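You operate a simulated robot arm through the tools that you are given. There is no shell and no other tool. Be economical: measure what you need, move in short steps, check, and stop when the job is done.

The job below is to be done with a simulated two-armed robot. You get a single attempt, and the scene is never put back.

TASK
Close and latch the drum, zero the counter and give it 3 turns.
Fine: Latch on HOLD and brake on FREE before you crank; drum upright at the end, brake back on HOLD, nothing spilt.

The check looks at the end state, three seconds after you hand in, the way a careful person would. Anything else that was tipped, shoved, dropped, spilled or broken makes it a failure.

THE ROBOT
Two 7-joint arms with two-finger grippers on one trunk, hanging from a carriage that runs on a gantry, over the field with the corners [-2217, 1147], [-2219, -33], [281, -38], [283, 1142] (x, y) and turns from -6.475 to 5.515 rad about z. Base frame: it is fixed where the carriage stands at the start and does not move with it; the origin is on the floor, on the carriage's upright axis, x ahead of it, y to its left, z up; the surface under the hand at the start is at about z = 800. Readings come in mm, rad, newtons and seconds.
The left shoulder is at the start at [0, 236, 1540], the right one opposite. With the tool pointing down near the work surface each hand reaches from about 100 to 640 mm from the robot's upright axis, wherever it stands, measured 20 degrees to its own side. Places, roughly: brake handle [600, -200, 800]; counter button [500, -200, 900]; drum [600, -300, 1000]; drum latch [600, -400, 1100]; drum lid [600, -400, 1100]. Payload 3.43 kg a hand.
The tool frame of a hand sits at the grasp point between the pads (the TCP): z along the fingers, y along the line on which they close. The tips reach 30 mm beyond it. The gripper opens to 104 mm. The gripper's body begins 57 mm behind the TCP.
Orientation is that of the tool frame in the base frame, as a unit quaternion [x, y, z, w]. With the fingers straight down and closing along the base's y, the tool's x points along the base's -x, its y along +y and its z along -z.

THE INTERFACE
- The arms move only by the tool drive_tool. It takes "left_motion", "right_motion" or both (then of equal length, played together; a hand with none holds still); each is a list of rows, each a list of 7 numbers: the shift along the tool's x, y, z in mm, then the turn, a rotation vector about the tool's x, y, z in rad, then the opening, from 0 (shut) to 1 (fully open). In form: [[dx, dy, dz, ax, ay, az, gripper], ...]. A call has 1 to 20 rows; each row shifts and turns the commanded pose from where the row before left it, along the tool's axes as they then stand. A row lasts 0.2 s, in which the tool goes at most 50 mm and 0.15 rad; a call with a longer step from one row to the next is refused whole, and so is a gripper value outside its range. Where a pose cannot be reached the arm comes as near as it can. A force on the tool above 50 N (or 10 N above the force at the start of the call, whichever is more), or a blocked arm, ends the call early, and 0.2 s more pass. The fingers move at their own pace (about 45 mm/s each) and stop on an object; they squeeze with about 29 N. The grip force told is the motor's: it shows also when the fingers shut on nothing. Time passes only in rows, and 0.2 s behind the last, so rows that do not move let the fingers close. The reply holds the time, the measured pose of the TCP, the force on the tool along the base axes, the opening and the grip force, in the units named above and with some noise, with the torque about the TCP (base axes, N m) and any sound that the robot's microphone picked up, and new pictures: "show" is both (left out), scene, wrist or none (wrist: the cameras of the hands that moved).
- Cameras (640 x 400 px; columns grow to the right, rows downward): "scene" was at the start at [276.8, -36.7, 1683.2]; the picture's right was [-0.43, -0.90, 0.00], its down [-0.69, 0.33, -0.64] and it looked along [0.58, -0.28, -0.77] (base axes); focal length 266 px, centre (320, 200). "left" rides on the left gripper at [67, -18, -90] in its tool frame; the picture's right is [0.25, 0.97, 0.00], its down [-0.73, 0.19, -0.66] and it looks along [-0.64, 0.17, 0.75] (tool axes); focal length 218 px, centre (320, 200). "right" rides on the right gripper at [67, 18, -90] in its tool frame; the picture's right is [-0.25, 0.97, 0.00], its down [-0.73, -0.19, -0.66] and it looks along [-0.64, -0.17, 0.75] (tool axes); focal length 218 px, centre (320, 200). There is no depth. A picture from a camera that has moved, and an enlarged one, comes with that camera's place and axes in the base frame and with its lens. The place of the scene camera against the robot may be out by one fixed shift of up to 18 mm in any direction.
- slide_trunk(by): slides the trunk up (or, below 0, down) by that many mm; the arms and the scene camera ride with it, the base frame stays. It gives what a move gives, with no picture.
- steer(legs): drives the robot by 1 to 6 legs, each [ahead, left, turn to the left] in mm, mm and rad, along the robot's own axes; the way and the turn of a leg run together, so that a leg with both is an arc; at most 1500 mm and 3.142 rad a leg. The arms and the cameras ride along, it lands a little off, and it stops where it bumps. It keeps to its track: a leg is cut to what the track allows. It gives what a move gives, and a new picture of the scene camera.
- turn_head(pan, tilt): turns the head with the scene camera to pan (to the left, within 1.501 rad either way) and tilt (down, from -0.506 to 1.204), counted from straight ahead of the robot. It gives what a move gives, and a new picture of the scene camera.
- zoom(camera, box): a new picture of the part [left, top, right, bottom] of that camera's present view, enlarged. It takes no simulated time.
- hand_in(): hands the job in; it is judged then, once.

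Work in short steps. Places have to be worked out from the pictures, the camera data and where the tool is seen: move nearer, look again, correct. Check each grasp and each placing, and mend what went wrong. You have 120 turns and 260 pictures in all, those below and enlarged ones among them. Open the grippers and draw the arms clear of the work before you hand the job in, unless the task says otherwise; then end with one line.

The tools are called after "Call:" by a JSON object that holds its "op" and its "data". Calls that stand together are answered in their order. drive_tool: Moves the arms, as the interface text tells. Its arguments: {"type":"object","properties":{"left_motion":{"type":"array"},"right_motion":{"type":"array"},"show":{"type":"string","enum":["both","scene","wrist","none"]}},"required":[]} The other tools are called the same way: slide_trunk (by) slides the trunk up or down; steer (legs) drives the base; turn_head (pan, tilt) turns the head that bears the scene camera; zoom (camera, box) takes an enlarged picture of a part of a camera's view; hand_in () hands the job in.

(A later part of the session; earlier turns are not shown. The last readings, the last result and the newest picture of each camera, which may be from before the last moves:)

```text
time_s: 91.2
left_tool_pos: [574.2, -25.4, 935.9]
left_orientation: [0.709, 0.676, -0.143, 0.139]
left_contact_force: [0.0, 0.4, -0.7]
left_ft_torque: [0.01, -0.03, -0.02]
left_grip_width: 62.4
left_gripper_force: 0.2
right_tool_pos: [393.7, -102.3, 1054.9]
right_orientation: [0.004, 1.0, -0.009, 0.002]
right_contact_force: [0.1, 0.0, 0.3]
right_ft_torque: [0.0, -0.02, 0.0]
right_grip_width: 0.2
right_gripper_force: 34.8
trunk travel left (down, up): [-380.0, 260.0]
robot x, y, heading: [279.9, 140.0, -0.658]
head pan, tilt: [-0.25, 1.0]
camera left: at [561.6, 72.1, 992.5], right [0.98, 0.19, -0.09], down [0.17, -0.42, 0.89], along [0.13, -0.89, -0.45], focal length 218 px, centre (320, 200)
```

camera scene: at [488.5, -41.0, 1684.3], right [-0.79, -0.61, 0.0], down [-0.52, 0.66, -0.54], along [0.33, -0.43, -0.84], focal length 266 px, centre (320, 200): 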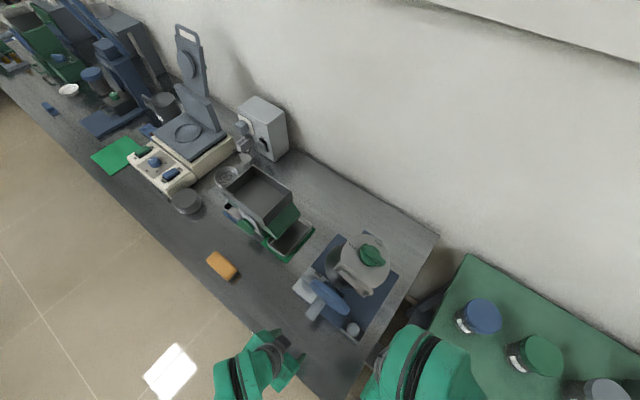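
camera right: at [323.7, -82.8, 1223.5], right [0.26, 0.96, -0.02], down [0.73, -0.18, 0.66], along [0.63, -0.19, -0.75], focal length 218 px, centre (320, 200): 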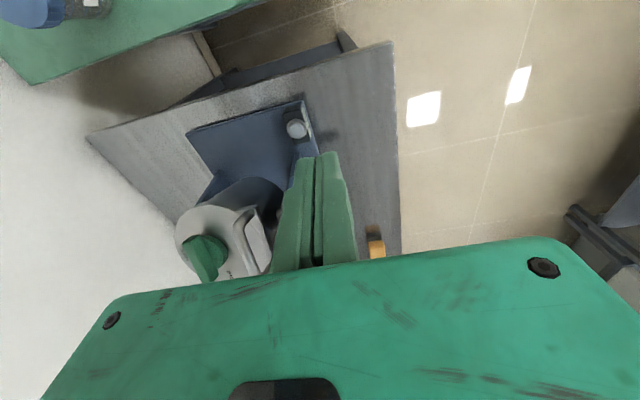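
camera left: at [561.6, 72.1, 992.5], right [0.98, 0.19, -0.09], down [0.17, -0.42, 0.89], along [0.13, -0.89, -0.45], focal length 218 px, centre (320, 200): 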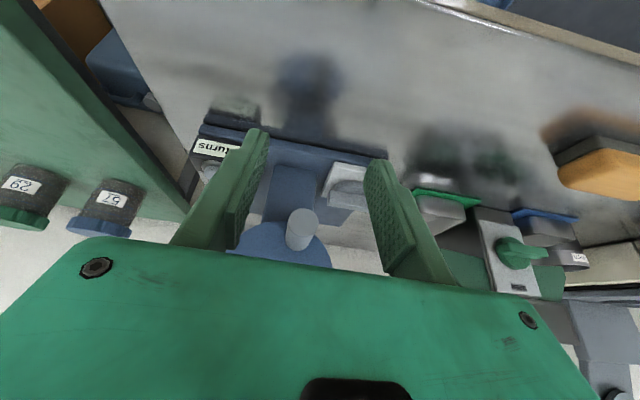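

Advance along -y onto the handle.

Call:
{"op": "drive_tool", "data": {"left_motion": [[-17.6, 1.3, 8.5, 0, 0, 0, 0.6], [-17.6, 1.3, 8.5, 0, 0, 0, 0.6], [-17.6, 1.3, 8.5, 0, 0, 0, 0.6], [-17.6, 1.3, 8.5, 0, 0, 0, 0.6], [-17.6, 1.3, 8.5, 0, 0, 0, 0.6]]}}

Call:
{"op": "zoom", "data": {"camera": "scene", "box": [260, 220, 420, 390]}}

```text
time_s: 92.4
left_tool_pos: [575.9, -122.9, 933.0]
left_orientation: [0.709, 0.676, -0.142, 0.14]
left_contact_force: [-0.6, 0.6, -0.6]
left_ft_torque: [-0.01, -0.01, 0.02]
left_grip_width: 62.2
left_gripper_force: 0.1
right_tool_pos: [392.5, -103.2, 1055.6]
right_orientation: [0.005, 1.0, -0.01, 0.002]
right_contact_force: [-0.6, 0.5, 0.3]
right_ft_torque: [0.01, -0.05, -0.01]
right_grip_width: 0.0
right_gripper_force: 34.4
trunk travel left (down, up): [-380.0, 260.0]
robot x, y, heading: [282.5, 136.6, -0.659]
head pan, tilt: [-0.25, 1.0]
camera scene: at [488.5, -41.1, 1604.3], right [-0.79, -0.61, 0.0], down [-0.52, 0.66, -0.54], along [0.33, -0.43, -0.84], focal length 266 px, centre (320, 200)
camera left: at [562.1, -25.8, 989.0], right [0.98, 0.19, -0.09], down [0.17, -0.42, 0.89], along [0.13, -0.89, -0.44], focal length 218 px, centre (320, 200)
```

scene: 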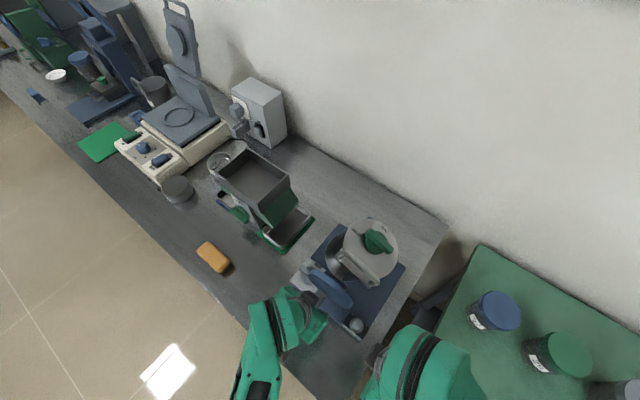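
left: 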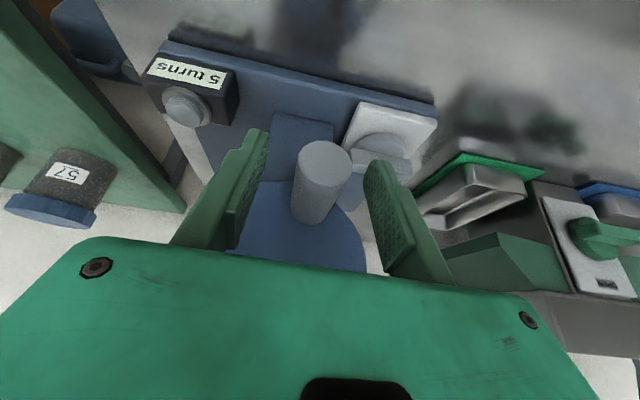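

```text
2.35 times, centred on (340, 305) of scene
camera zoom: at [488.5, -41.1, 1604.3], right [-0.79, -0.61, 0.0], down [-0.52, 0.66, -0.54], along [0.33, -0.43, -0.84], focal length 626 px, centre (273, -47)
```

zoom: 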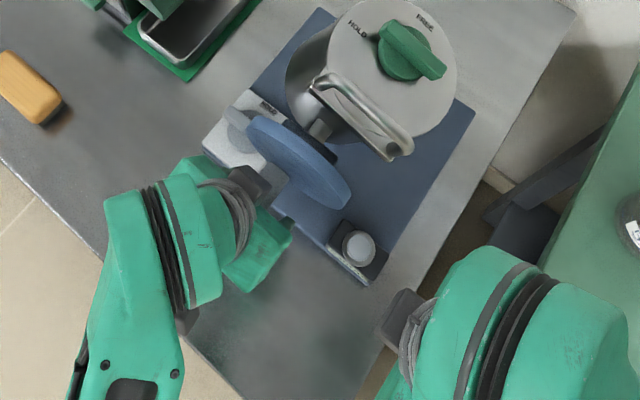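

The handle lies between the pads. I lower 4 mm and close on it.

Call:
{"op": "drive_tool", "data": {"left_motion": [[1.6, 0, 3.6, 0, 0, 0, 0.5], [0, 0, 0, 0, 0, 0, 0.3], [0, 0, 0, 0, 0, 0, 0.1], [0, 0, 0, 0, 0, 0, 0.1], [0, 0, 0, 0, 0, 0, 0.1]], "show": "wrist"}}

```text
time_s: 93.6
left_tool_pos: [575.8, -123.0, 929.7]
left_orientation: [0.709, 0.677, -0.143, 0.14]
left_contact_force: [-0.8, -1.4, -2.5]
left_ft_torque: [-0.2, 0.01, 1.08]
left_grip_width: 28.3
left_gripper_force: 45.2
right_tool_pos: [393.2, -102.9, 1056.4]
right_orientation: [0.004, 1.0, -0.009, 0.002]
right_contact_force: [-0.1, -1.1, -0.7]
right_ft_torque: [0.02, -0.01, 0.02]
right_grip_width: 0.1
right_gripper_force: 34.2
trunk travel left (down, up): [-380.0, 260.0]
robot x, y, heading: [280.7, 142.0, -0.66]
head pan, tilt: [-0.25, 1.0]
camera left: at [562.0, -25.2, 985.1], right [0.98, 0.19, -0.09], down [0.17, -0.42, 0.89], along [0.13, -0.89, -0.44], focal length 218 px, centre (320, 200)
```

left: 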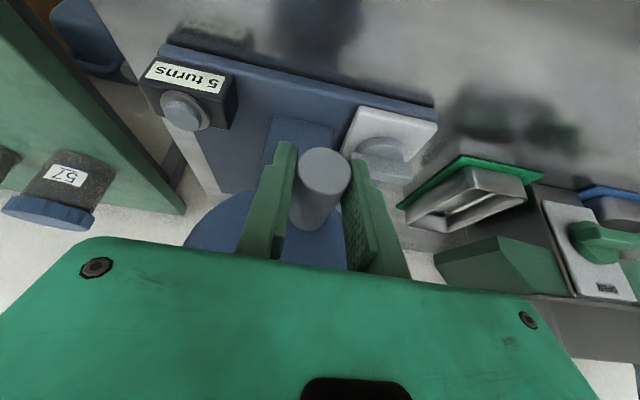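

Gripped (28 mm). I bring the handle back to the bottom (x≈561) so the drum is upright.

Call:
{"op": "drive_tool", "data": {"left_motion": [[0.2, -4, 0.8, 0, 0, 0, 0.1], [0.2, -4, 0.8, 0, 0, 0, 0.1], [0.1, -4, 0.7, 0, 0, 0, 0.1], [0, -3, 0.4, 0, 0, 0, 0.1], [0, 0, 0, 0, 0, 0, 0.1]]}}

Call:
{"op": "zoom", "data": {"camera": "scene", "box": [290, 210, 420, 340]}}

Call:
{"op": "zoom", "data": {"camera": "right", "box": [100, 100, 400, 290]}}

```text
time_s: 94.8
left_tool_pos: [560.3, -122.7, 927.0]
left_orientation: [0.709, 0.676, -0.142, 0.14]
left_contact_force: [1.8, -0.5, 0.1]
left_ft_torque: [0.37, 0.0, 1.17]
left_grip_width: 28.2
left_gripper_force: 44.8
right_tool_pos: [393.2, -103.0, 1055.3]
right_orientation: [0.005, 1.0, -0.009, 0.002]
right_contact_force: [0.0, -0.8, 0.6]
right_ft_torque: [0.0, 0.05, -0.03]
right_grip_width: 0.1
right_gripper_force: 34.8
trunk travel left (down, up): [-380.0, 260.0]
robot x, y, heading: [277.7, 141.1, -0.656]
head pan, tilt: [-0.25, 1.0]
camera scene: at [488.7, -40.7, 1604.2], right [-0.79, -0.61, 0.0], down [-0.52, 0.66, -0.54], along [0.33, -0.43, -0.84], focal length 266 px, centre (320, 200)
camera left: at [547.2, -25.1, 982.5], right [0.98, 0.19, -0.09], down [0.17, -0.42, 0.89], along [0.13, -0.89, -0.44], focal length 218 px, centre (320, 200)
```

scene: 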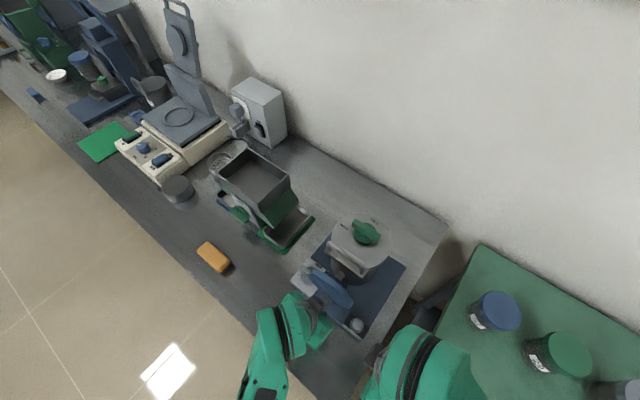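
left: 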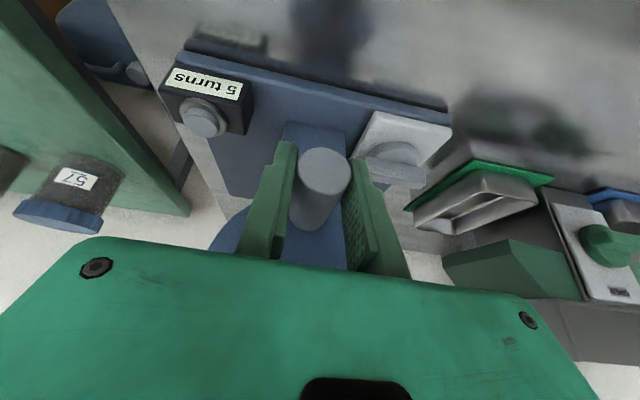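

```text
3.08 times, centred on (355, 275) of scene
camera zoom: at [488.7, -40.7, 1604.2], right [-0.79, -0.61, 0.0], down [-0.52, 0.66, -0.54], along [0.33, -0.43, -0.84], focal length 819 px, centre (212, -31)
```

zoom: 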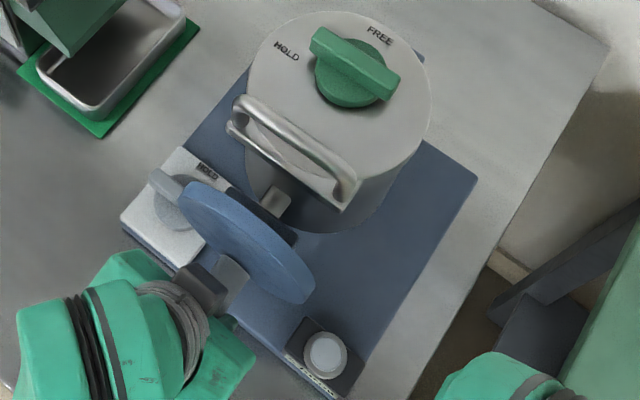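

```text
2.11 times, centred on (250, 195) of right
camera zoom: at [324.5, -82.7, 1144.1], right [0.26, 0.96, -0.02], down [0.73, -0.18, 0.66], along [0.64, -0.19, -0.75], focal length 460 px, centre (467, 210)
```

zoom: 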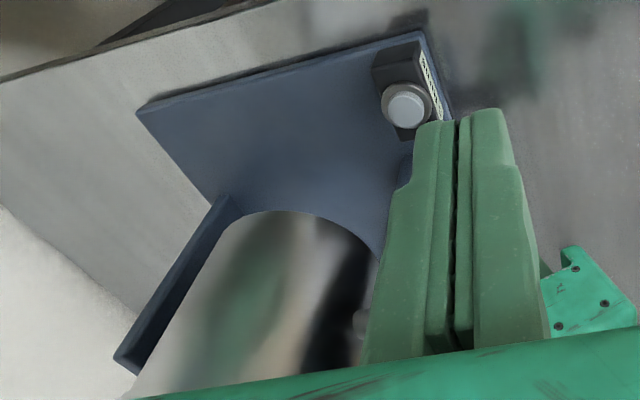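

Upright, and held by the left hand. Now the right hand leans back slightly and moves to just above the button.

Call:
{"op": "drive_tool", "data": {"right_motion": [[0, 0, 0, 0, -0.15, 0, 0], [0, 0, 0, 0, -0.15, 0, 0], [-4.4, -13.4, 27.5, 0, 0, 0, 0], [-4.4, -13.4, 27.5, 0, 0, 0, 0], [-4.4, -13.4, 27.5, 0, 0, 0, 0], [-4.4, -13.4, 27.5, 0, 0, 0, 0], [-4.4, -13.4, 27.5, 0, 0, 0, 0]]}}

Call:
{"op": "zoom", "data": {"camera": "right", "box": [200, 40, 440, 240]}}

```text
time_s: 96.4
left_tool_pos: [559.8, -121.7, 927.0]
left_orientation: [0.709, 0.677, -0.142, 0.14]
left_contact_force: [1.7, 1.4, 2.0]
left_ft_torque: [0.12, 0.04, 1.11]
left_grip_width: 28.3
left_gripper_force: 44.7
right_tool_pos: [454.4, -172.2, 932.6]
right_orientation: [0.004, 0.988, -0.011, 0.151]
right_contact_force: [-0.5, 0.3, 0.0]
right_ft_torque: [0.0, 0.01, -0.04]
right_grip_width: 0.0
right_gripper_force: 34.5
trunk travel left (down, up): [-380.0, 260.0]
robot x, y, heading: [279.2, 135.8, -0.656]
head pan, tilt: [-0.25, 1.0]
camera scene: at [488.7, -40.7, 1604.3], right [-0.79, -0.61, 0.0], down [-0.52, 0.66, -0.54], along [0.33, -0.43, -0.84], focal length 266 px, centre (320, 200)
camera right: at [362.4, -153.1, 997.4], right [0.25, 0.97, 0.06], down [0.5, -0.18, 0.85], along [0.83, -0.18, -0.53], focal length 218 px, centre (320, 200)
```

scene: 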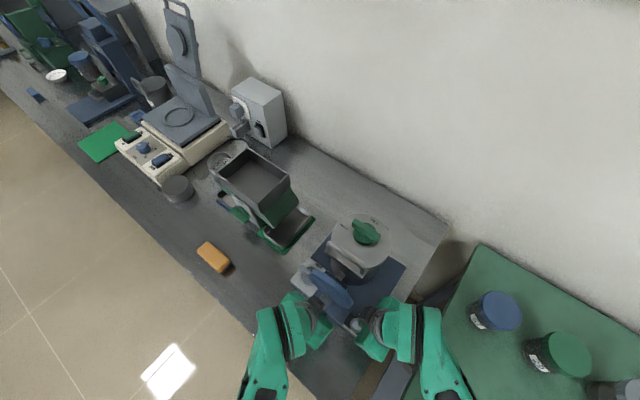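
right: 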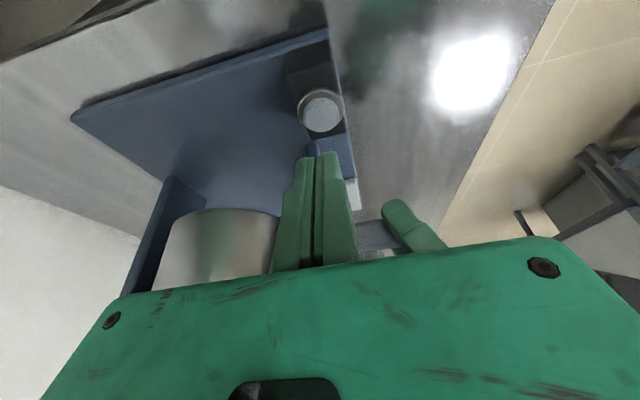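

```text
2.00 times, centred on (320, 140) of right
camera zoom: at [362.4, -153.1, 997.4], right [0.25, 0.97, 0.06], down [0.5, -0.18, 0.85], along [0.83, -0.18, -0.53], focal length 436 px, centre (320, 320)
```

zoom: 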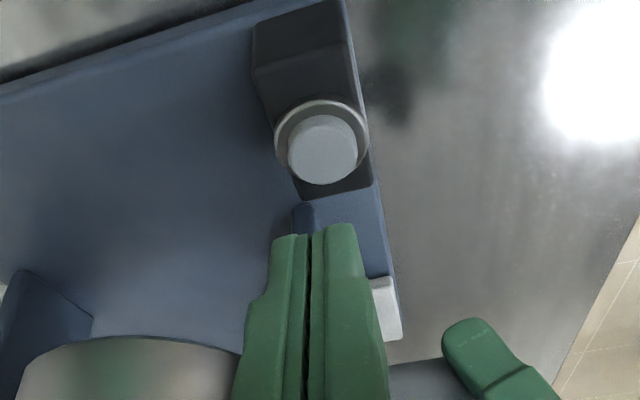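

Tip is right above the button (tip z≈904, button top ≈862). I descend, then press in small steps.

Call:
{"op": "drive_tool", "data": {"right_motion": [[2.6, 0.5, 8.6, 0, 0, 0, 0], [2.6, 0.5, 8.6, 0, 0, 0, 0], [2.6, 0.5, 8.6, 0, 0, 0, 0], [1.5, 0, 4.8, 0, 0, 0, 0], [0.9, 0, 2.9, 0, 0, 0, 0], [0.9, 0, 2.9, 0, 0, 0, 0], [0.9, 0, 2.9, 0, 0, 0, 0]]}}

Call:
{"op": "zoom", "data": {"camera": "left", "box": [140, 40, 340, 160]}}

```text
time_s: 98.0
left_tool_pos: [561.8, -121.8, 926.9]
left_orientation: [0.709, 0.676, -0.142, 0.139]
left_contact_force: [1.9, 2.8, 3.9]
left_ft_torque: [-0.05, -0.02, 1.09]
left_grip_width: 28.3
left_gripper_force: 45.0
right_tool_pos: [455.5, -172.9, 891.4]
right_orientation: [0.004, 0.988, -0.011, 0.151]
right_contact_force: [0.7, -0.7, 0.5]
right_ft_torque: [0.0, 0.01, 0.02]
right_grip_width: 0.0
right_gripper_force: 34.5
trunk travel left (down, up): [-380.0, 260.0]
robot x, y, heading: [278.6, 137.2, -0.658]
head pan, tilt: [-0.25, 1.0]
camera scene: at [488.7, -40.6, 1604.2], right [-0.79, -0.61, 0.0], down [-0.52, 0.66, -0.54], along [0.33, -0.43, -0.84], focal length 266 px, centre (320, 200)
camera right: at [363.1, -152.6, 955.6], right [0.25, 0.97, 0.06], down [0.5, -0.18, 0.85], along [0.83, -0.18, -0.53], focal length 218 px, centre (320, 200)
```

scene: 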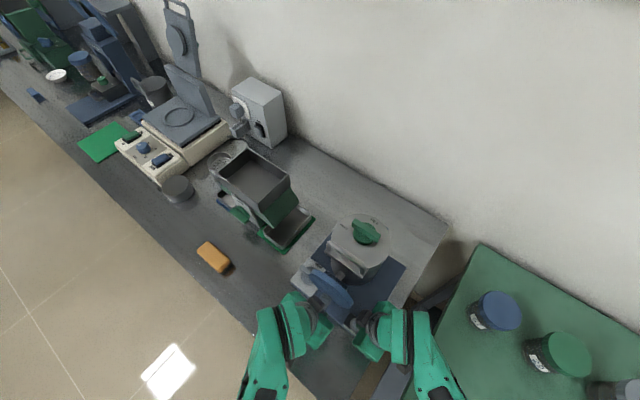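
right: 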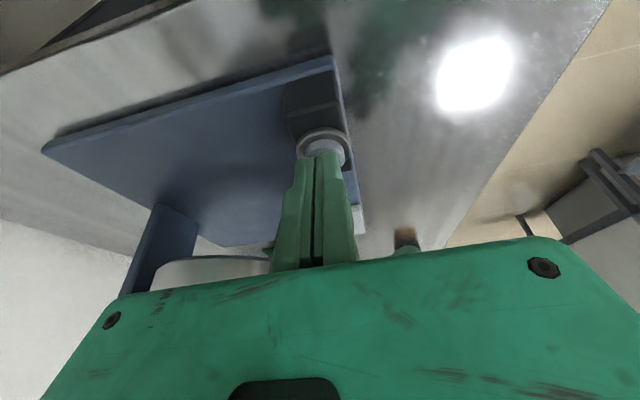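

```text
3.20 times, centred on (240, 100) of left
camera zoom: at [547.1, -25.1, 982.5], right [0.98, 0.19, -0.09], down [0.17, -0.42, 0.89], along [0.13, -0.89, -0.44], focal length 698 px, centre (576, 520)
```

zoom: 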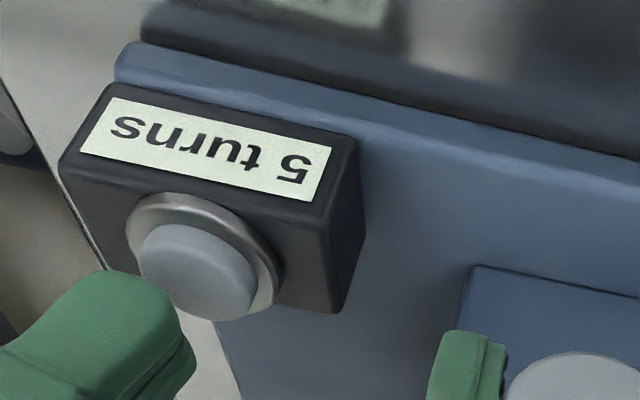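

Not touching yet; the left camera has a good view of the display ("5 turns"). I continue down in small steps.

Call:
{"op": "drive_tool", "data": {"right_motion": [[-2, 0.5, 3, 0, 0, 0, 0], [0.9, 0.5, 2.9, 0, 0, 0, 0], [0.9, 0, 2.9, 0, 0, 0, 0], [0.9, 0, 2.9, 0, 0, 0, 0]], "show": "wrist"}}

Call:
{"op": "zoom", "data": {"camera": "left", "box": [140, 40, 340, 160]}}

```text
time_s: 99.0
left_tool_pos: [560.5, -124.2, 926.8]
left_orientation: [0.709, 0.677, -0.142, 0.141]
left_contact_force: [0.6, 4.9, 5.2]
left_ft_torque: [-0.18, 0.0, 1.13]
left_grip_width: 28.1
left_gripper_force: 45.0
right_tool_pos: [458.4, -170.4, 881.1]
right_orientation: [0.004, 0.988, -0.011, 0.153]
right_contact_force: [-1.1, -1.1, 5.1]
right_ft_torque: [-0.03, 0.06, -0.04]
right_grip_width: 5.8
right_gripper_force: 34.8
trunk travel left (down, up): [-380.0, 260.0]
robot x, y, heading: [279.9, 142.1, -0.658]
head pan, tilt: [-0.25, 1.0]
heard: click
camera right: at [365.6, -151.3, 945.2], right [0.25, 0.97, 0.06], down [0.5, -0.18, 0.85], along [0.83, -0.18, -0.52], focal length 218 px, centre (320, 200)
```

right: 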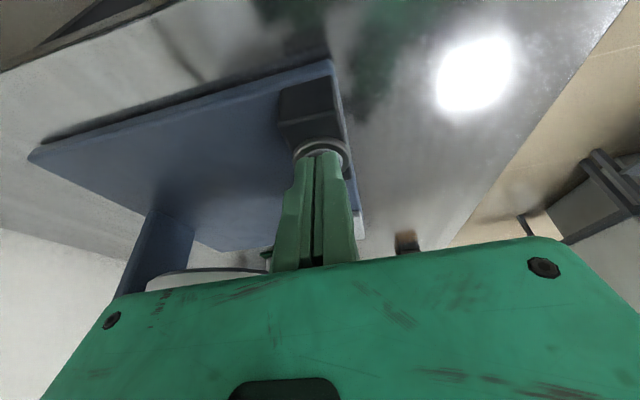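

```text
3.20 times, centred on (240, 100) of left
camera zoom: at [547.1, -25.1, 982.5], right [0.98, 0.19, -0.09], down [0.17, -0.42, 0.89], along [0.13, -0.89, -0.44], focal length 698 px, centre (576, 520)
```

zoom: 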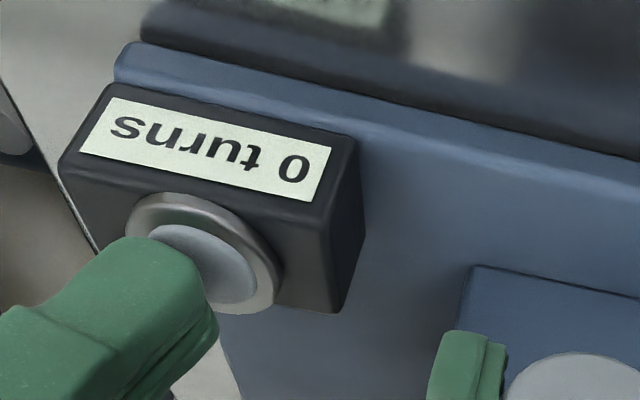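

Click, and the display reads 0. I lift the right hand and take it well away from the drum's sweep.

Call:
{"op": "drive_tool", "data": {"right_motion": [[-5, 0, -20, 0, 0, 0, 0], [0, 10, -40, 0, 0, 0, 0], [10, 15, -40, 0, 0, 0, 0], [30, 15, -30, 0, 0, 0, 0], [40, 10, -20, 0, 0, 0, 0], [40, 0, -10, 0, 0, 0, 0]]}}

Call:
{"op": "zoom", "data": {"camera": "left", "box": [140, 40, 340, 160]}}

```text
time_s: 100.4
left_tool_pos: [560.9, -121.9, 927.2]
left_orientation: [0.709, 0.677, -0.142, 0.139]
left_contact_force: [0.4, 2.3, 4.9]
left_ft_torque: [-0.57, -0.02, 1.17]
left_grip_width: 28.5
left_gripper_force: 44.9
right_tool_pos: [316.3, -130.0, 992.8]
right_orientation: [0.003, 0.988, -0.01, 0.151]
right_contact_force: [-0.4, -0.8, 1.7]
right_ft_torque: [0.01, -0.01, 0.03]
right_grip_width: 0.0
right_gripper_force: 34.3
right hand out of reach, approached as far as the arm can: row 6
trunk travel left (down, up): [-380.0, 260.0]
robot x, y, heading: [278.2, 140.2, -0.659]
head pan, tilt: [-0.25, 1.0]
camera scene: at [489.1, -40.6, 1604.2], right [-0.79, -0.61, 0.0], down [-0.52, 0.66, -0.54], along [0.33, -0.43, -0.84], focal length 266 px, centre (320, 200)
camera right: at [222.9, -109.4, 1057.8], right [0.25, 0.97, 0.06], down [0.5, -0.18, 0.85], along [0.83, -0.18, -0.53], focal length 218 px, centre (320, 200)
```

scene: 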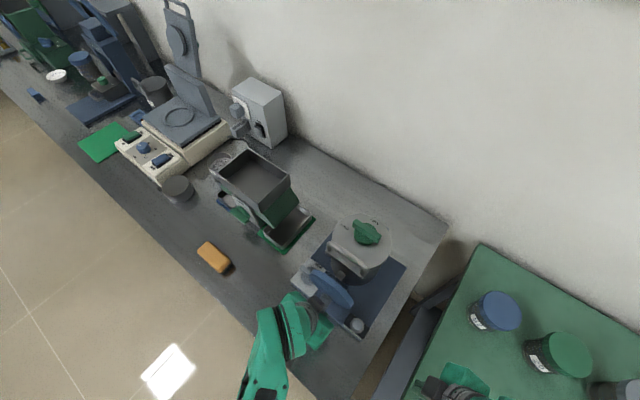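
right: 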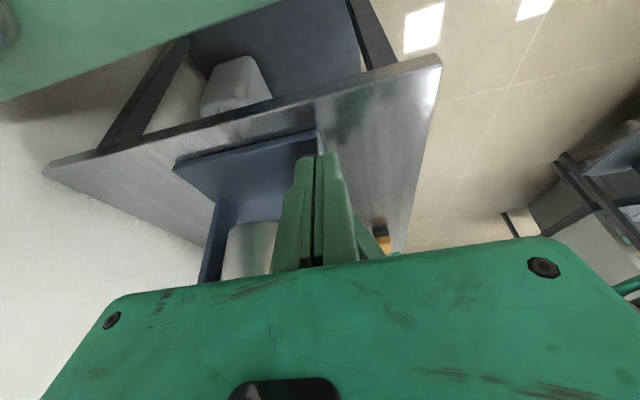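

```text
3.20 times, centred on (240, 100) of left
camera zoom: at [547.5, -25.1, 982.5], right [0.98, 0.19, -0.09], down [0.17, -0.42, 0.89], along [0.13, -0.89, -0.44], focal length 698 px, centre (576, 520)
```

zoom: 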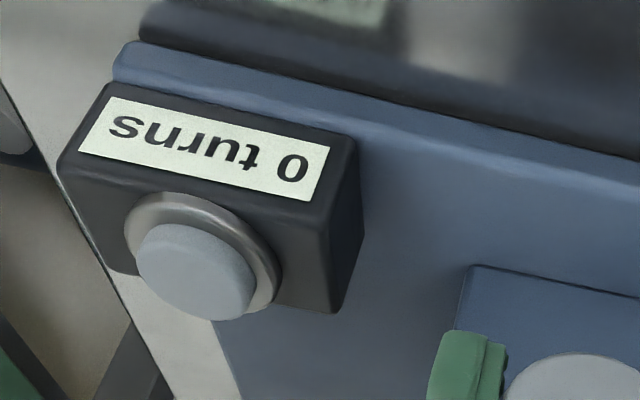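

"0 turns", right hand well away. Now I crank the first quarter (bottom toward +x) and check forces to verify the radius.

Call:
{"op": "drive_tool", "data": {"left_motion": [[-0.2, 13.3, -2.1, 0, 0, 0, 0.1], [-1.8, 12, -5.8, 0, 0, 0, 0.1], [-3.3, 9.6, -8.85, 0, 0, 0, 0.1], [-4.4, 6.2, -11.1, 0, 0, 0, 0.1], [-5.1, 2.2, -12.2, 0, 0, 0, 0.1]]}}

```text
time_s: 101.6
left_tool_pos: [603.4, -122.5, 969.5]
left_orientation: [0.709, 0.676, -0.142, 0.14]
left_contact_force: [4.8, 1.5, 0.9]
left_ft_torque: [0.24, -0.01, 1.15]
left_grip_width: 28.2
left_gripper_force: 44.7
right_tool_pos: [315.6, -129.0, 992.8]
right_orientation: [0.003, 0.989, -0.01, 0.15]
right_contact_force: [1.1, 0.0, -0.7]
right_ft_torque: [0.0, 0.0, 0.0]
right_grip_width: 0.0
right_gripper_force: 34.7
trunk travel left (down, up): [-380.0, 260.0]
robot x, y, heading: [281.1, 141.7, -0.659]
head pan, tilt: [-0.25, 1.0]
camera scene: at [488.8, -40.6, 1604.3], right [-0.79, -0.61, 0.0], down [-0.52, 0.66, -0.54], along [0.33, -0.43, -0.84], focal length 266 px, centre (320, 200)
camera left: at [590.5, -25.2, 1025.4], right [0.98, 0.19, -0.09], down [0.17, -0.42, 0.89], along [0.13, -0.89, -0.44], focal length 218 px, centre (320, 200)
```

scene: 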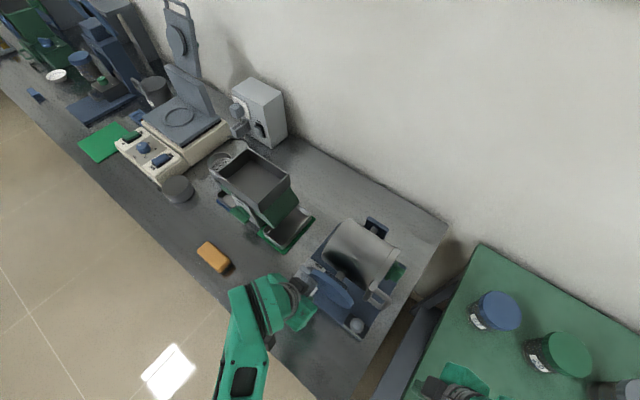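
left: 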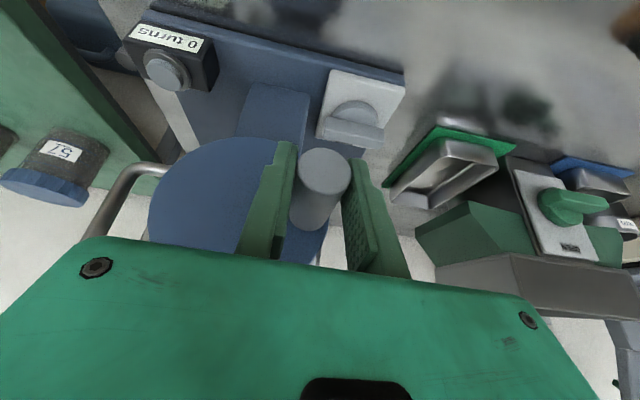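

Smooth, with small forces; the drum lies on its side, lid shut. I continue half a turn.

Call:
{"op": "drive_tool", "data": {"left_motion": [[-5.3, -2, -12.2, 0, 0, 0, 0.1], [-5, -6, -10.95, 0, 0, 0, 0.1], [-4.2, -9.4, -8.6, 0, 0, 0, 0.1], [-2.9, -11.9, -5.5, 0, 0, 0, 0.1], [-1.4, -13.25, -1.8, 0, 0, 0, 0.1], [0.2, -13.3, 2.1, 0, 0, 0, 0.1], [1.8, -12, 5.8, 0, 0, 0, 0.1], [3.3, -9.6, 8.85, 0, 0, 0, 0.1], [4.4, -6.2, 11.1, 0, 0, 0, 0.1], [5.1, -2.2, 12.2, 0, 0, 0, 0.1]]}}

```text
time_s: 103.8
left_tool_pos: [517.5, -122.7, 968.0]
left_orientation: [0.709, 0.677, -0.142, 0.138]
left_contact_force: [0.5, -2.1, 0.2]
left_ft_torque: [0.54, 0.0, 0.95]
left_grip_width: 28.3
left_gripper_force: 45.3
right_tool_pos: [313.8, -130.5, 994.0]
right_orientation: [0.003, 0.989, -0.009, 0.151]
right_contact_force: [0.7, 0.6, 0.6]
right_ft_torque: [0.02, 0.01, 0.01]
right_grip_width: 0.0
right_gripper_force: 35.0
trunk travel left (down, up): [-380.0, 260.0]
robot x, y, heading: [278.4, 142.3, -0.66]
head pan, tilt: [-0.25, 1.0]
camera scene: at [488.6, -41.1, 1604.2], right [-0.79, -0.61, 0.0], down [-0.52, 0.66, -0.54], along [0.33, -0.43, -0.84], focal length 266 px, centre (320, 200)
camera left: at [504.2, -25.1, 1025.2], right [0.98, 0.19, -0.09], down [0.17, -0.42, 0.89], along [0.13, -0.89, -0.45], focal length 218 px, centre (320, 200)
```

scene: 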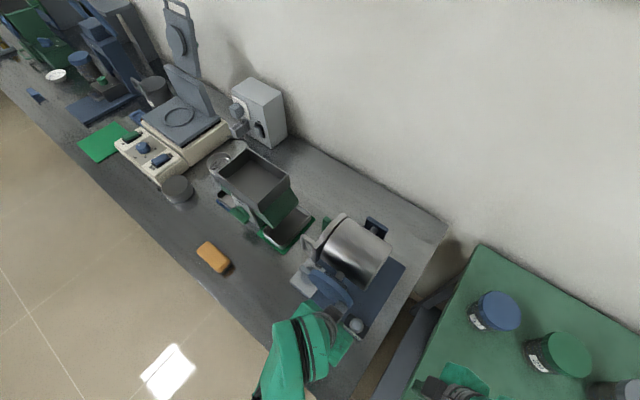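
left: 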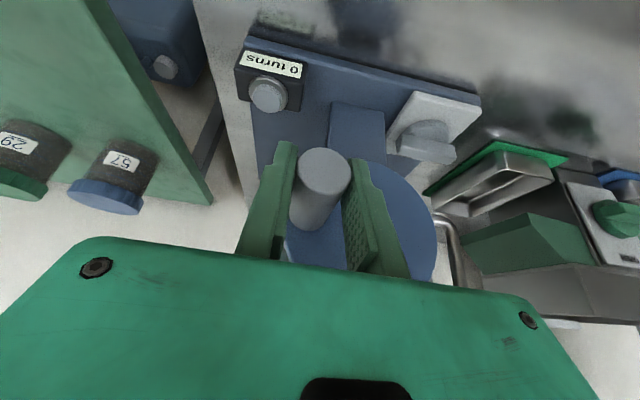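

Three quarters round, lid shut. I finish the first turn and read the counter.

Call:
{"op": "drive_tool", "data": {"left_motion": [[5.3, 2, 12.2, 0, 0, 0, 0.1], [5, 6, 10.95, 0, 0, 0, 0.1], [4.2, 9.4, 8.6, 0, 0, 0, 0.1], [2.9, 11.9, 5.5, 0, 0, 0, 0.1], [1.4, 13.25, 1.8, 0, 0, 0, 0.1]]}}

Call:
{"op": "zoom", "data": {"camera": "left", "box": [140, 40, 340, 160]}}

```text
time_s: 105.0
left_tool_pos: [561.1, -122.3, 925.7]
left_orientation: [0.709, 0.677, -0.142, 0.139]
left_contact_force: [1.5, 0.2, -2.9]
left_ft_torque: [-0.23, 0.01, 1.16]
left_grip_width: 28.2
left_gripper_force: 44.8
right_tool_pos: [314.5, -129.1, 994.0]
right_orientation: [0.003, 0.989, -0.01, 0.151]
right_contact_force: [-0.1, 0.3, 0.4]
right_ft_torque: [0.03, -0.02, -0.02]
right_grip_width: 0.0
right_gripper_force: 34.7
trunk travel left (down, up): [-380.0, 260.0]
robot x, y, heading: [278.2, 138.2, -0.661]
head pan, tilt: [-0.25, 1.0]
camera scene: at [488.7, -40.8, 1604.1], right [-0.79, -0.61, 0.0], down [-0.52, 0.66, -0.54], along [0.33, -0.43, -0.84], focal length 266 px, centre (320, 200)
camera left: at [547.2, -25.2, 982.6], right [0.98, 0.19, -0.09], down [0.17, -0.42, 0.89], along [0.13, -0.89, -0.45], focal length 218 px, centre (320, 200)
```

scene: 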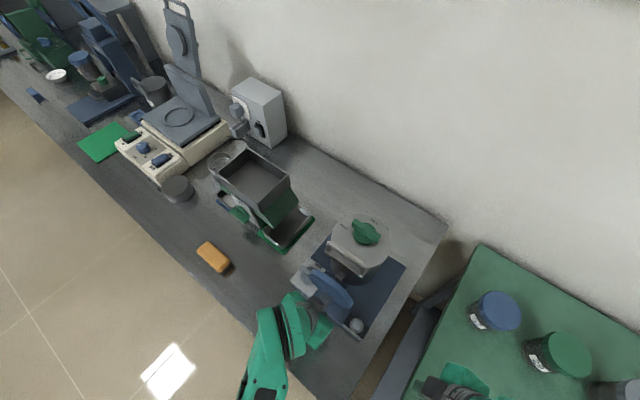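
left: 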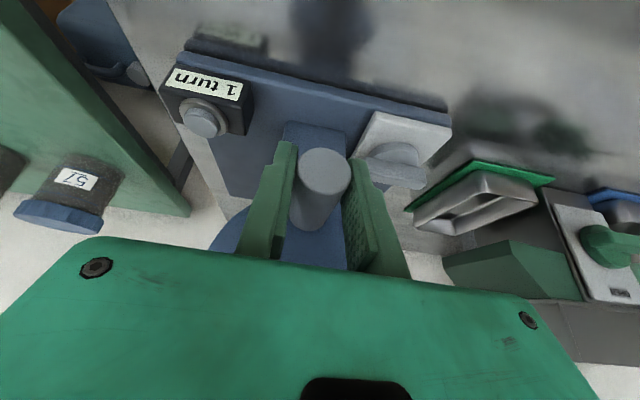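

```text
3.20 times, centred on (240, 100) of left
camera zoom: at [547.2, -25.2, 982.6], right [0.98, 0.19, -0.09], down [0.17, -0.42, 0.89], along [0.13, -0.89, -0.45], focal length 698 px, centre (576, 520)
```

zoom: 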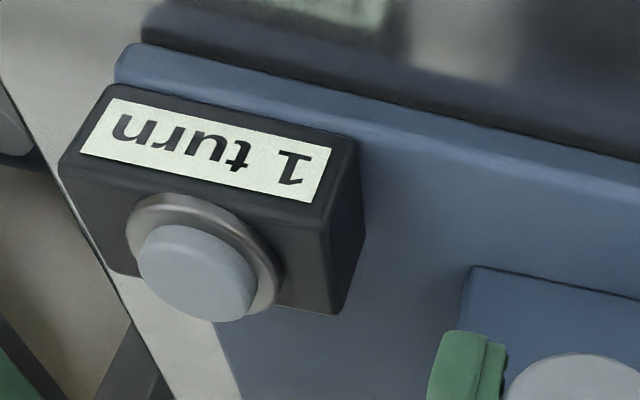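

"1 turn". Second turn in one call with the same 20 rows.

Call:
{"op": "drive_tool", "data": {"left_motion": [[-0.2, 13.3, -2.1, 0, 0, 0, 0.1], [-1.8, 12, -5.8, 0, 0, 0, 0.1], [-3.3, 9.6, -8.85, 0, 0, 0, 0.1], [-4.4, 6.2, -11.1, 0, 0, 0, 0.1], [-5.1, 2.2, -12.2, 0, 0, 0, 0.1], [-5.3, -2, -12.2, 0, 0, 0, 0.1], [-5, -6, -10.95, 0, 0, 0, 0.1], [-4.2, -9.4, -8.6, 0, 0, 0, 0.1], [-2.9, -11.9, -5.5, 0, 0, 0, 0.1], [-1.4, -13.25, -1.8, 0, 0, 0, 0.1], [0.2, -13.3, 2.1, 0, 0, 0, 0.1], [1.8, -12, 5.8, 0, 0, 0, 0.1], [3.3, -9.6, 8.85, 0, 0, 0, 0.1], [4.4, -6.2, 11.1, 0, 0, 0, 0.1], [5.1, -2.2, 12.2, 0, 0, 0, 0.1], [5.3, 2, 12.2, 0, 0, 0, 0.1], [5, 6, 10.95, 0, 0, 0, 0.1], [4.2, 9.4, 8.6, 0, 0, 0, 0.1], [2.9, 11.9, 5.5, 0, 0, 0, 0.1], [1.4, 13.25, 1.8, 0, 0, 0, 0.1]], "show": "wrist"}}

```text
time_s: 109.2
left_tool_pos: [560.4, -123.8, 926.2]
left_orientation: [0.709, 0.676, -0.142, 0.139]
left_contact_force: [1.2, 2.1, 4.0]
left_ft_torque: [-0.39, 0.01, 1.22]
left_grip_width: 28.4
left_gripper_force: 45.3
right_tool_pos: [314.6, -128.4, 993.0]
right_orientation: [0.003, 0.989, -0.01, 0.15]
right_contact_force: [-0.1, 0.5, 0.0]
right_ft_torque: [-0.02, -0.03, -0.04]
right_grip_width: 0.1
right_gripper_force: 34.9
trunk travel left (down, up): [-380.0, 260.0]
robot x, y, heading: [279.7, 138.2, -0.656]
head pan, tilt: [-0.25, 1.0]
camera left: at [547.3, -25.0, 982.4], right [0.98, 0.19, -0.09], down [0.17, -0.42, 0.89], along [0.13, -0.89, -0.44], focal length 218 px, centre (320, 200)
```

left: 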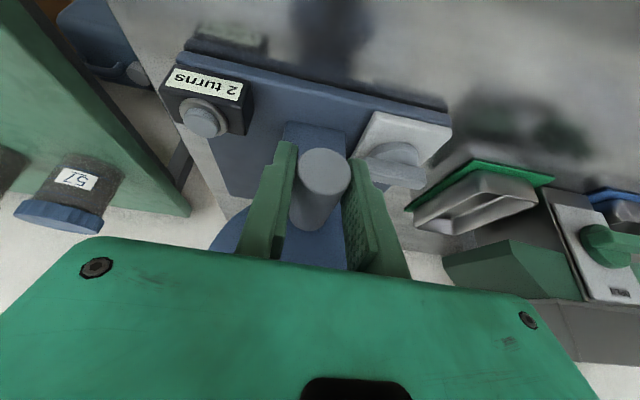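

"2 turns". The third turn.

Call:
{"op": "drive_tool", "data": {"left_motion": [[-0.2, 13.3, -2.1, 0, 0, 0, 0.1], [-1.8, 12, -5.8, 0, 0, 0, 0.1], [-3.3, 9.6, -8.85, 0, 0, 0, 0.1], [-4.4, 6.2, -11.1, 0, 0, 0, 0.1], [-5.1, 2.2, -12.2, 0, 0, 0, 0.1], [-5.3, -2, -12.2, 0, 0, 0, 0.1], [-5, -6, -10.95, 0, 0, 0, 0.1], [-4.2, -9.4, -8.6, 0, 0, 0, 0.1], [-2.9, -11.9, -5.5, 0, 0, 0, 0.1], [-1.4, -13.25, -1.8, 0, 0, 0, 0.1], [0.2, -13.3, 2.1, 0, 0, 0, 0.1], [1.8, -12, 5.8, 0, 0, 0, 0.1], [3.3, -9.6, 8.85, 0, 0, 0, 0.1], [4.4, -6.2, 11.1, 0, 0, 0, 0.1], [5.1, -2.2, 12.2, 0, 0, 0, 0.1], [5.3, 2, 12.2, 0, 0, 0, 0.1], [5, 6, 10.95, 0, 0, 0, 0.1], [4.2, 9.4, 8.6, 0, 0, 0, 0.1], [2.9, 11.9, 5.5, 0, 0, 0, 0.1], [1.4, 13.25, 1.8, 0, 0, 0, 0.1]]}}

Call:
{"op": "zoom", "data": {"camera": "scene", "box": [290, 210, 420, 340]}}

```text
time_s: 113.4
left_tool_pos: [561.4, -122.5, 926.7]
left_orientation: [0.71, 0.676, -0.142, 0.14]
left_contact_force: [3.2, 0.8, -0.1]
left_ft_torque: [0.07, -0.01, 1.22]
left_grip_width: 28.4
left_gripper_force: 44.8
right_tool_pos: [314.4, -128.8, 992.6]
right_orientation: [0.004, 0.989, -0.009, 0.15]
right_contact_force: [-0.9, 0.6, 0.0]
right_ft_torque: [0.02, -0.02, 0.0]
right_grip_width: 0.1
right_gripper_force: 34.3
trunk travel left (down, up): [-380.0, 260.0]
robot x, y, heading: [279.1, 141.5, -0.659]
head pan, tilt: [-0.25, 1.0]
camera scene: at [488.7, -40.7, 1604.2], right [-0.79, -0.61, 0.0], down [-0.52, 0.66, -0.54], along [0.33, -0.43, -0.84], focal length 266 px, centre (320, 200)
camera left: at [547.1, -25.0, 982.3], right [0.98, 0.19, -0.09], down [0.17, -0.42, 0.89], along [0.13, -0.89, -0.44], focal length 218 px, centre (320, 200)
```

scene: 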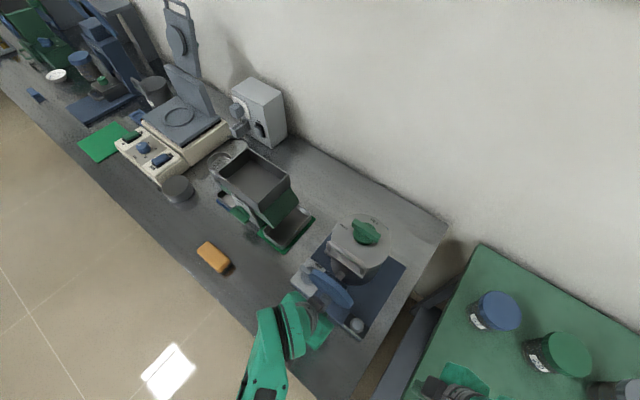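
left: 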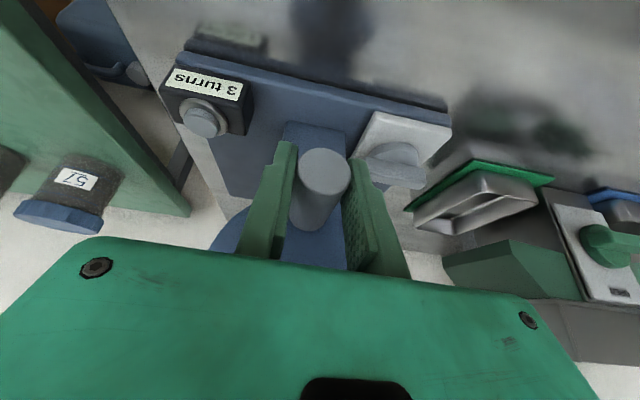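

```text
3.08 times, centred on (355, 275) of scene
camera zoom: at [488.7, -40.7, 1604.2], right [-0.79, -0.61, 0.0], down [-0.52, 0.66, -0.54], along [0.33, -0.43, -0.84], focal length 819 px, centre (212, -31)
```

zoom: 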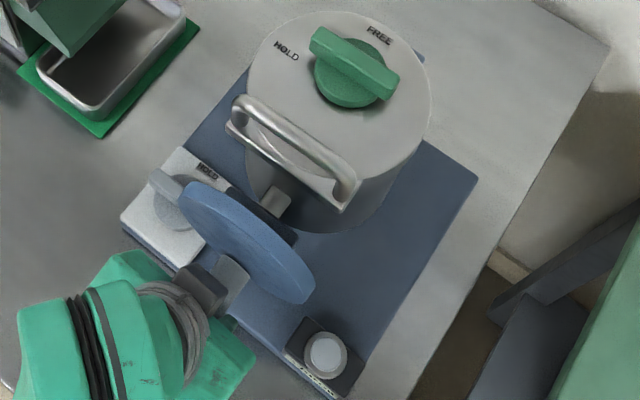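

"3 turns" and the drum upright. I release the handle and back straight out in +y, then check that the drum stays.

Call:
{"op": "drive_tool", "data": {"left_motion": [[0, 0, 0, 0, 0, 0, 0.3], [0, 0, 0, 0, 0, 0, 0.6], [0, 0, 0, 0, 0, 0, 0.6], [18, -0.9, -7.7, 0, 0, 0, 0.6], [18, -0.9, -7.7, 0, 0, 0, 0.6], [18, -0.9, -7.7, 0, 0, 0, 0.6], [18, -0.9, -7.7, 0, 0, 0, 0.6], [18, -0.9, -7.7, 0, 0, 0, 0.6]]}}

Call:
{"op": "zoom", "data": {"camera": "scene", "box": [290, 210, 420, 340]}}

```text
time_s: 115.2
left_tool_pos: [560.3, -23.2, 926.3]
left_orientation: [0.709, 0.676, -0.143, 0.139]
left_contact_force: [0.6, 0.0, -0.5]
left_ft_torque: [0.01, 0.01, 0.04]
left_grip_width: 62.5
left_gripper_force: 0.0
right_tool_pos: [313.4, -128.2, 991.9]
right_orientation: [0.003, 0.989, -0.01, 0.15]
right_contact_force: [0.6, -0.2, -0.1]
right_ft_torque: [0.0, 0.0, 0.0]
right_grip_width: 0.1
right_gripper_force: 35.6
trunk travel left (down, up): [-380.0, 260.0]
robot x, y, heading: [280.9, 140.8, -0.662]
head pan, tilt: [-0.25, 1.0]
camera scene: at [488.4, -40.6, 1604.1], right [-0.79, -0.61, 0.0], down [-0.52, 0.66, -0.54], along [0.33, -0.43, -0.84], focal length 266 px, centre (320, 200)
camera left: at [547.3, 73.7, 982.8], right [0.98, 0.19, -0.09], down [0.17, -0.42, 0.89], along [0.13, -0.89, -0.44], focal length 218 px, centre (320, 200)
```

scene: 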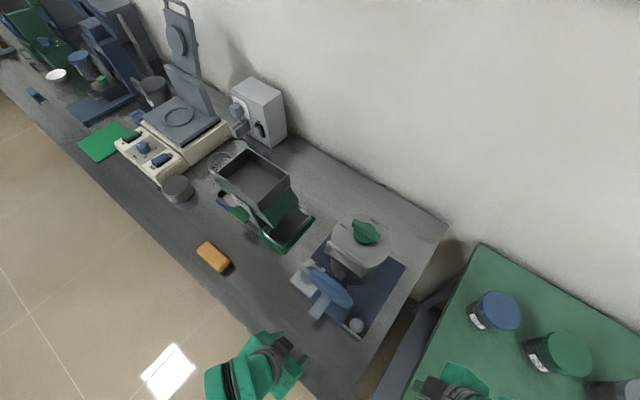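
left: 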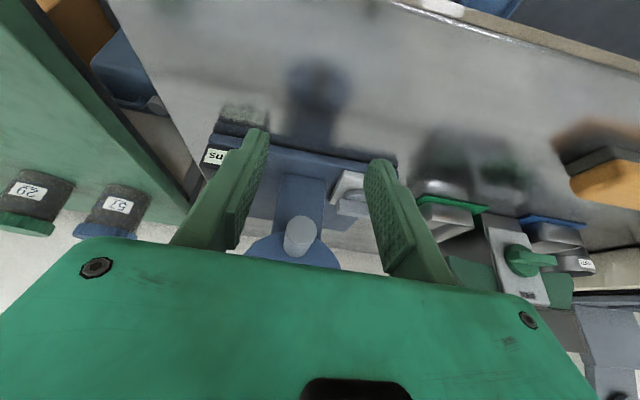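

```text
3.08 times, centred on (355, 275) of scene
camera zoom: at [488.4, -40.6, 1604.1], right [-0.79, -0.61, 0.0], down [-0.52, 0.66, -0.54], along [0.33, -0.43, -0.84], focal length 819 px, centre (212, -31)
```

zoom: 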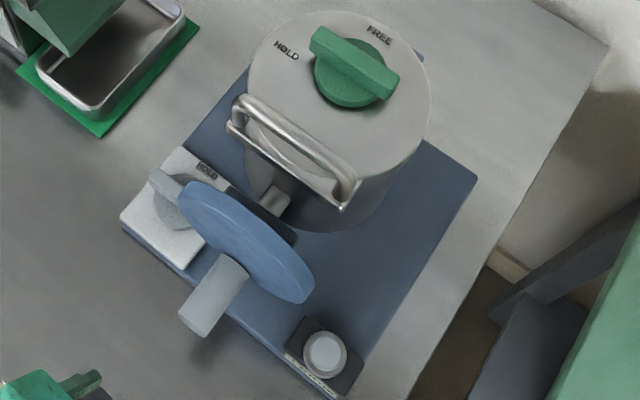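

The drum stays put. Now the left hand closes its fingers and goes to the +y side of the brake lever's +x end.

Call:
{"op": "drive_tool", "data": {"left_motion": [[0, 0, 0, 0, 0.1, 0, 0], [0, 0, 0, 0, 0.1, 0, 0], [-6.5, 28.9, 7.9, 0, 0, 0, 0], [-6.5, 28.9, 7.9, 0, 0, 0, 0], [-6.5, 28.9, 7.9, 0, 0, 0, 0], [-6.5, 28.9, 7.9, 0, 0, 0, 0], [-23, 1.1, 12, 0, 0, 0, 0], [-23, 1.1, 12, 0, 0, 0, 0]]}}

Call:
{"op": "zoom", "data": {"camera": "left", "box": [200, 60, 440, 240]}}

```text
time_s: 117.0
left_tool_pos: [673.8, -113.4, 889.9]
left_orientation: [0.72, 0.687, -0.072, 0.071]
left_contact_force: [0.9, -0.5, 0.5]
left_ft_torque: [0.0, -0.03, 0.01]
left_grip_width: 0.0
left_gripper_force: 28.4
right_tool_pos: [315.4, -129.3, 991.7]
right_orientation: [0.003, 0.989, -0.011, 0.15]
right_contact_force: [-1.0, 0.1, -0.2]
right_ft_torque: [0.03, -0.03, -0.03]
right_grip_width: 0.0
right_gripper_force: 34.7
trunk travel left (down, up): [-380.0, 260.0]
robot x, y, heading: [279.3, 142.2, -0.663]
head pan, tilt: [-0.25, 1.0]
camera scene: at [488.6, -41.1, 1604.3], right [-0.79, -0.61, 0.0], down [-0.52, 0.66, -0.54], along [0.33, -0.43, -0.84], focal length 266 px, centre (320, 200)
camera left: at [660.3, -28.6, 963.8], right [0.98, 0.2, -0.05], down [0.16, -0.59, 0.79], along [0.13, -0.78, -0.61], focal length 218 px, centre (320, 200)
```

scene: 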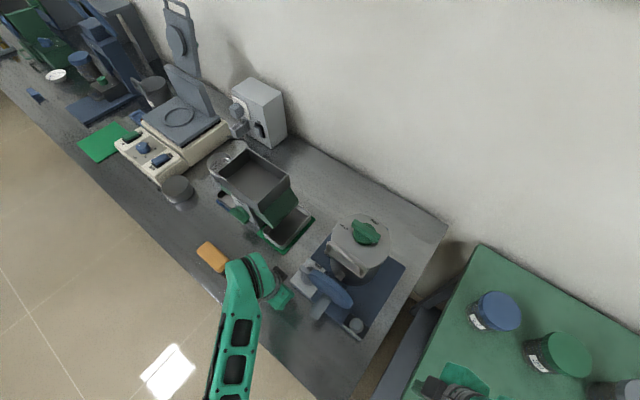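
left: 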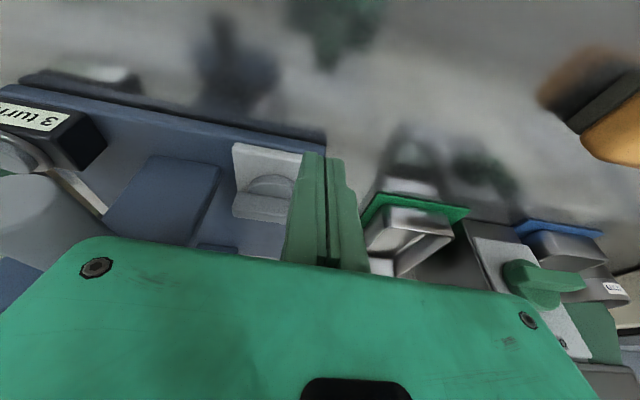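

```text
2.22 times, centred on (320, 150) of left
camera zoom: at [660.3, -28.6, 963.8], right [0.98, 0.2, -0.05], down [0.16, -0.59, 0.79], along [0.13, -0.78, -0.61], focal length 485 px, centre (320, 311)
```

zoom: 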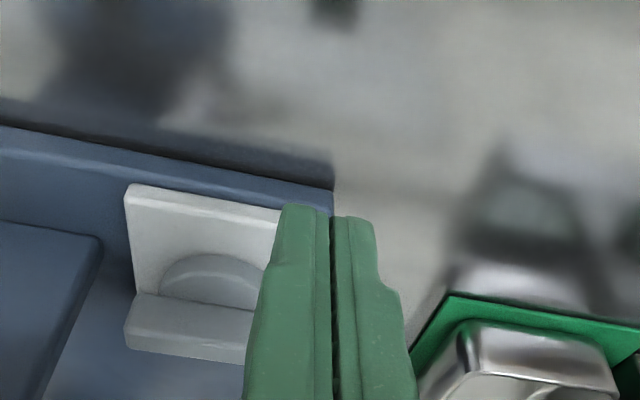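

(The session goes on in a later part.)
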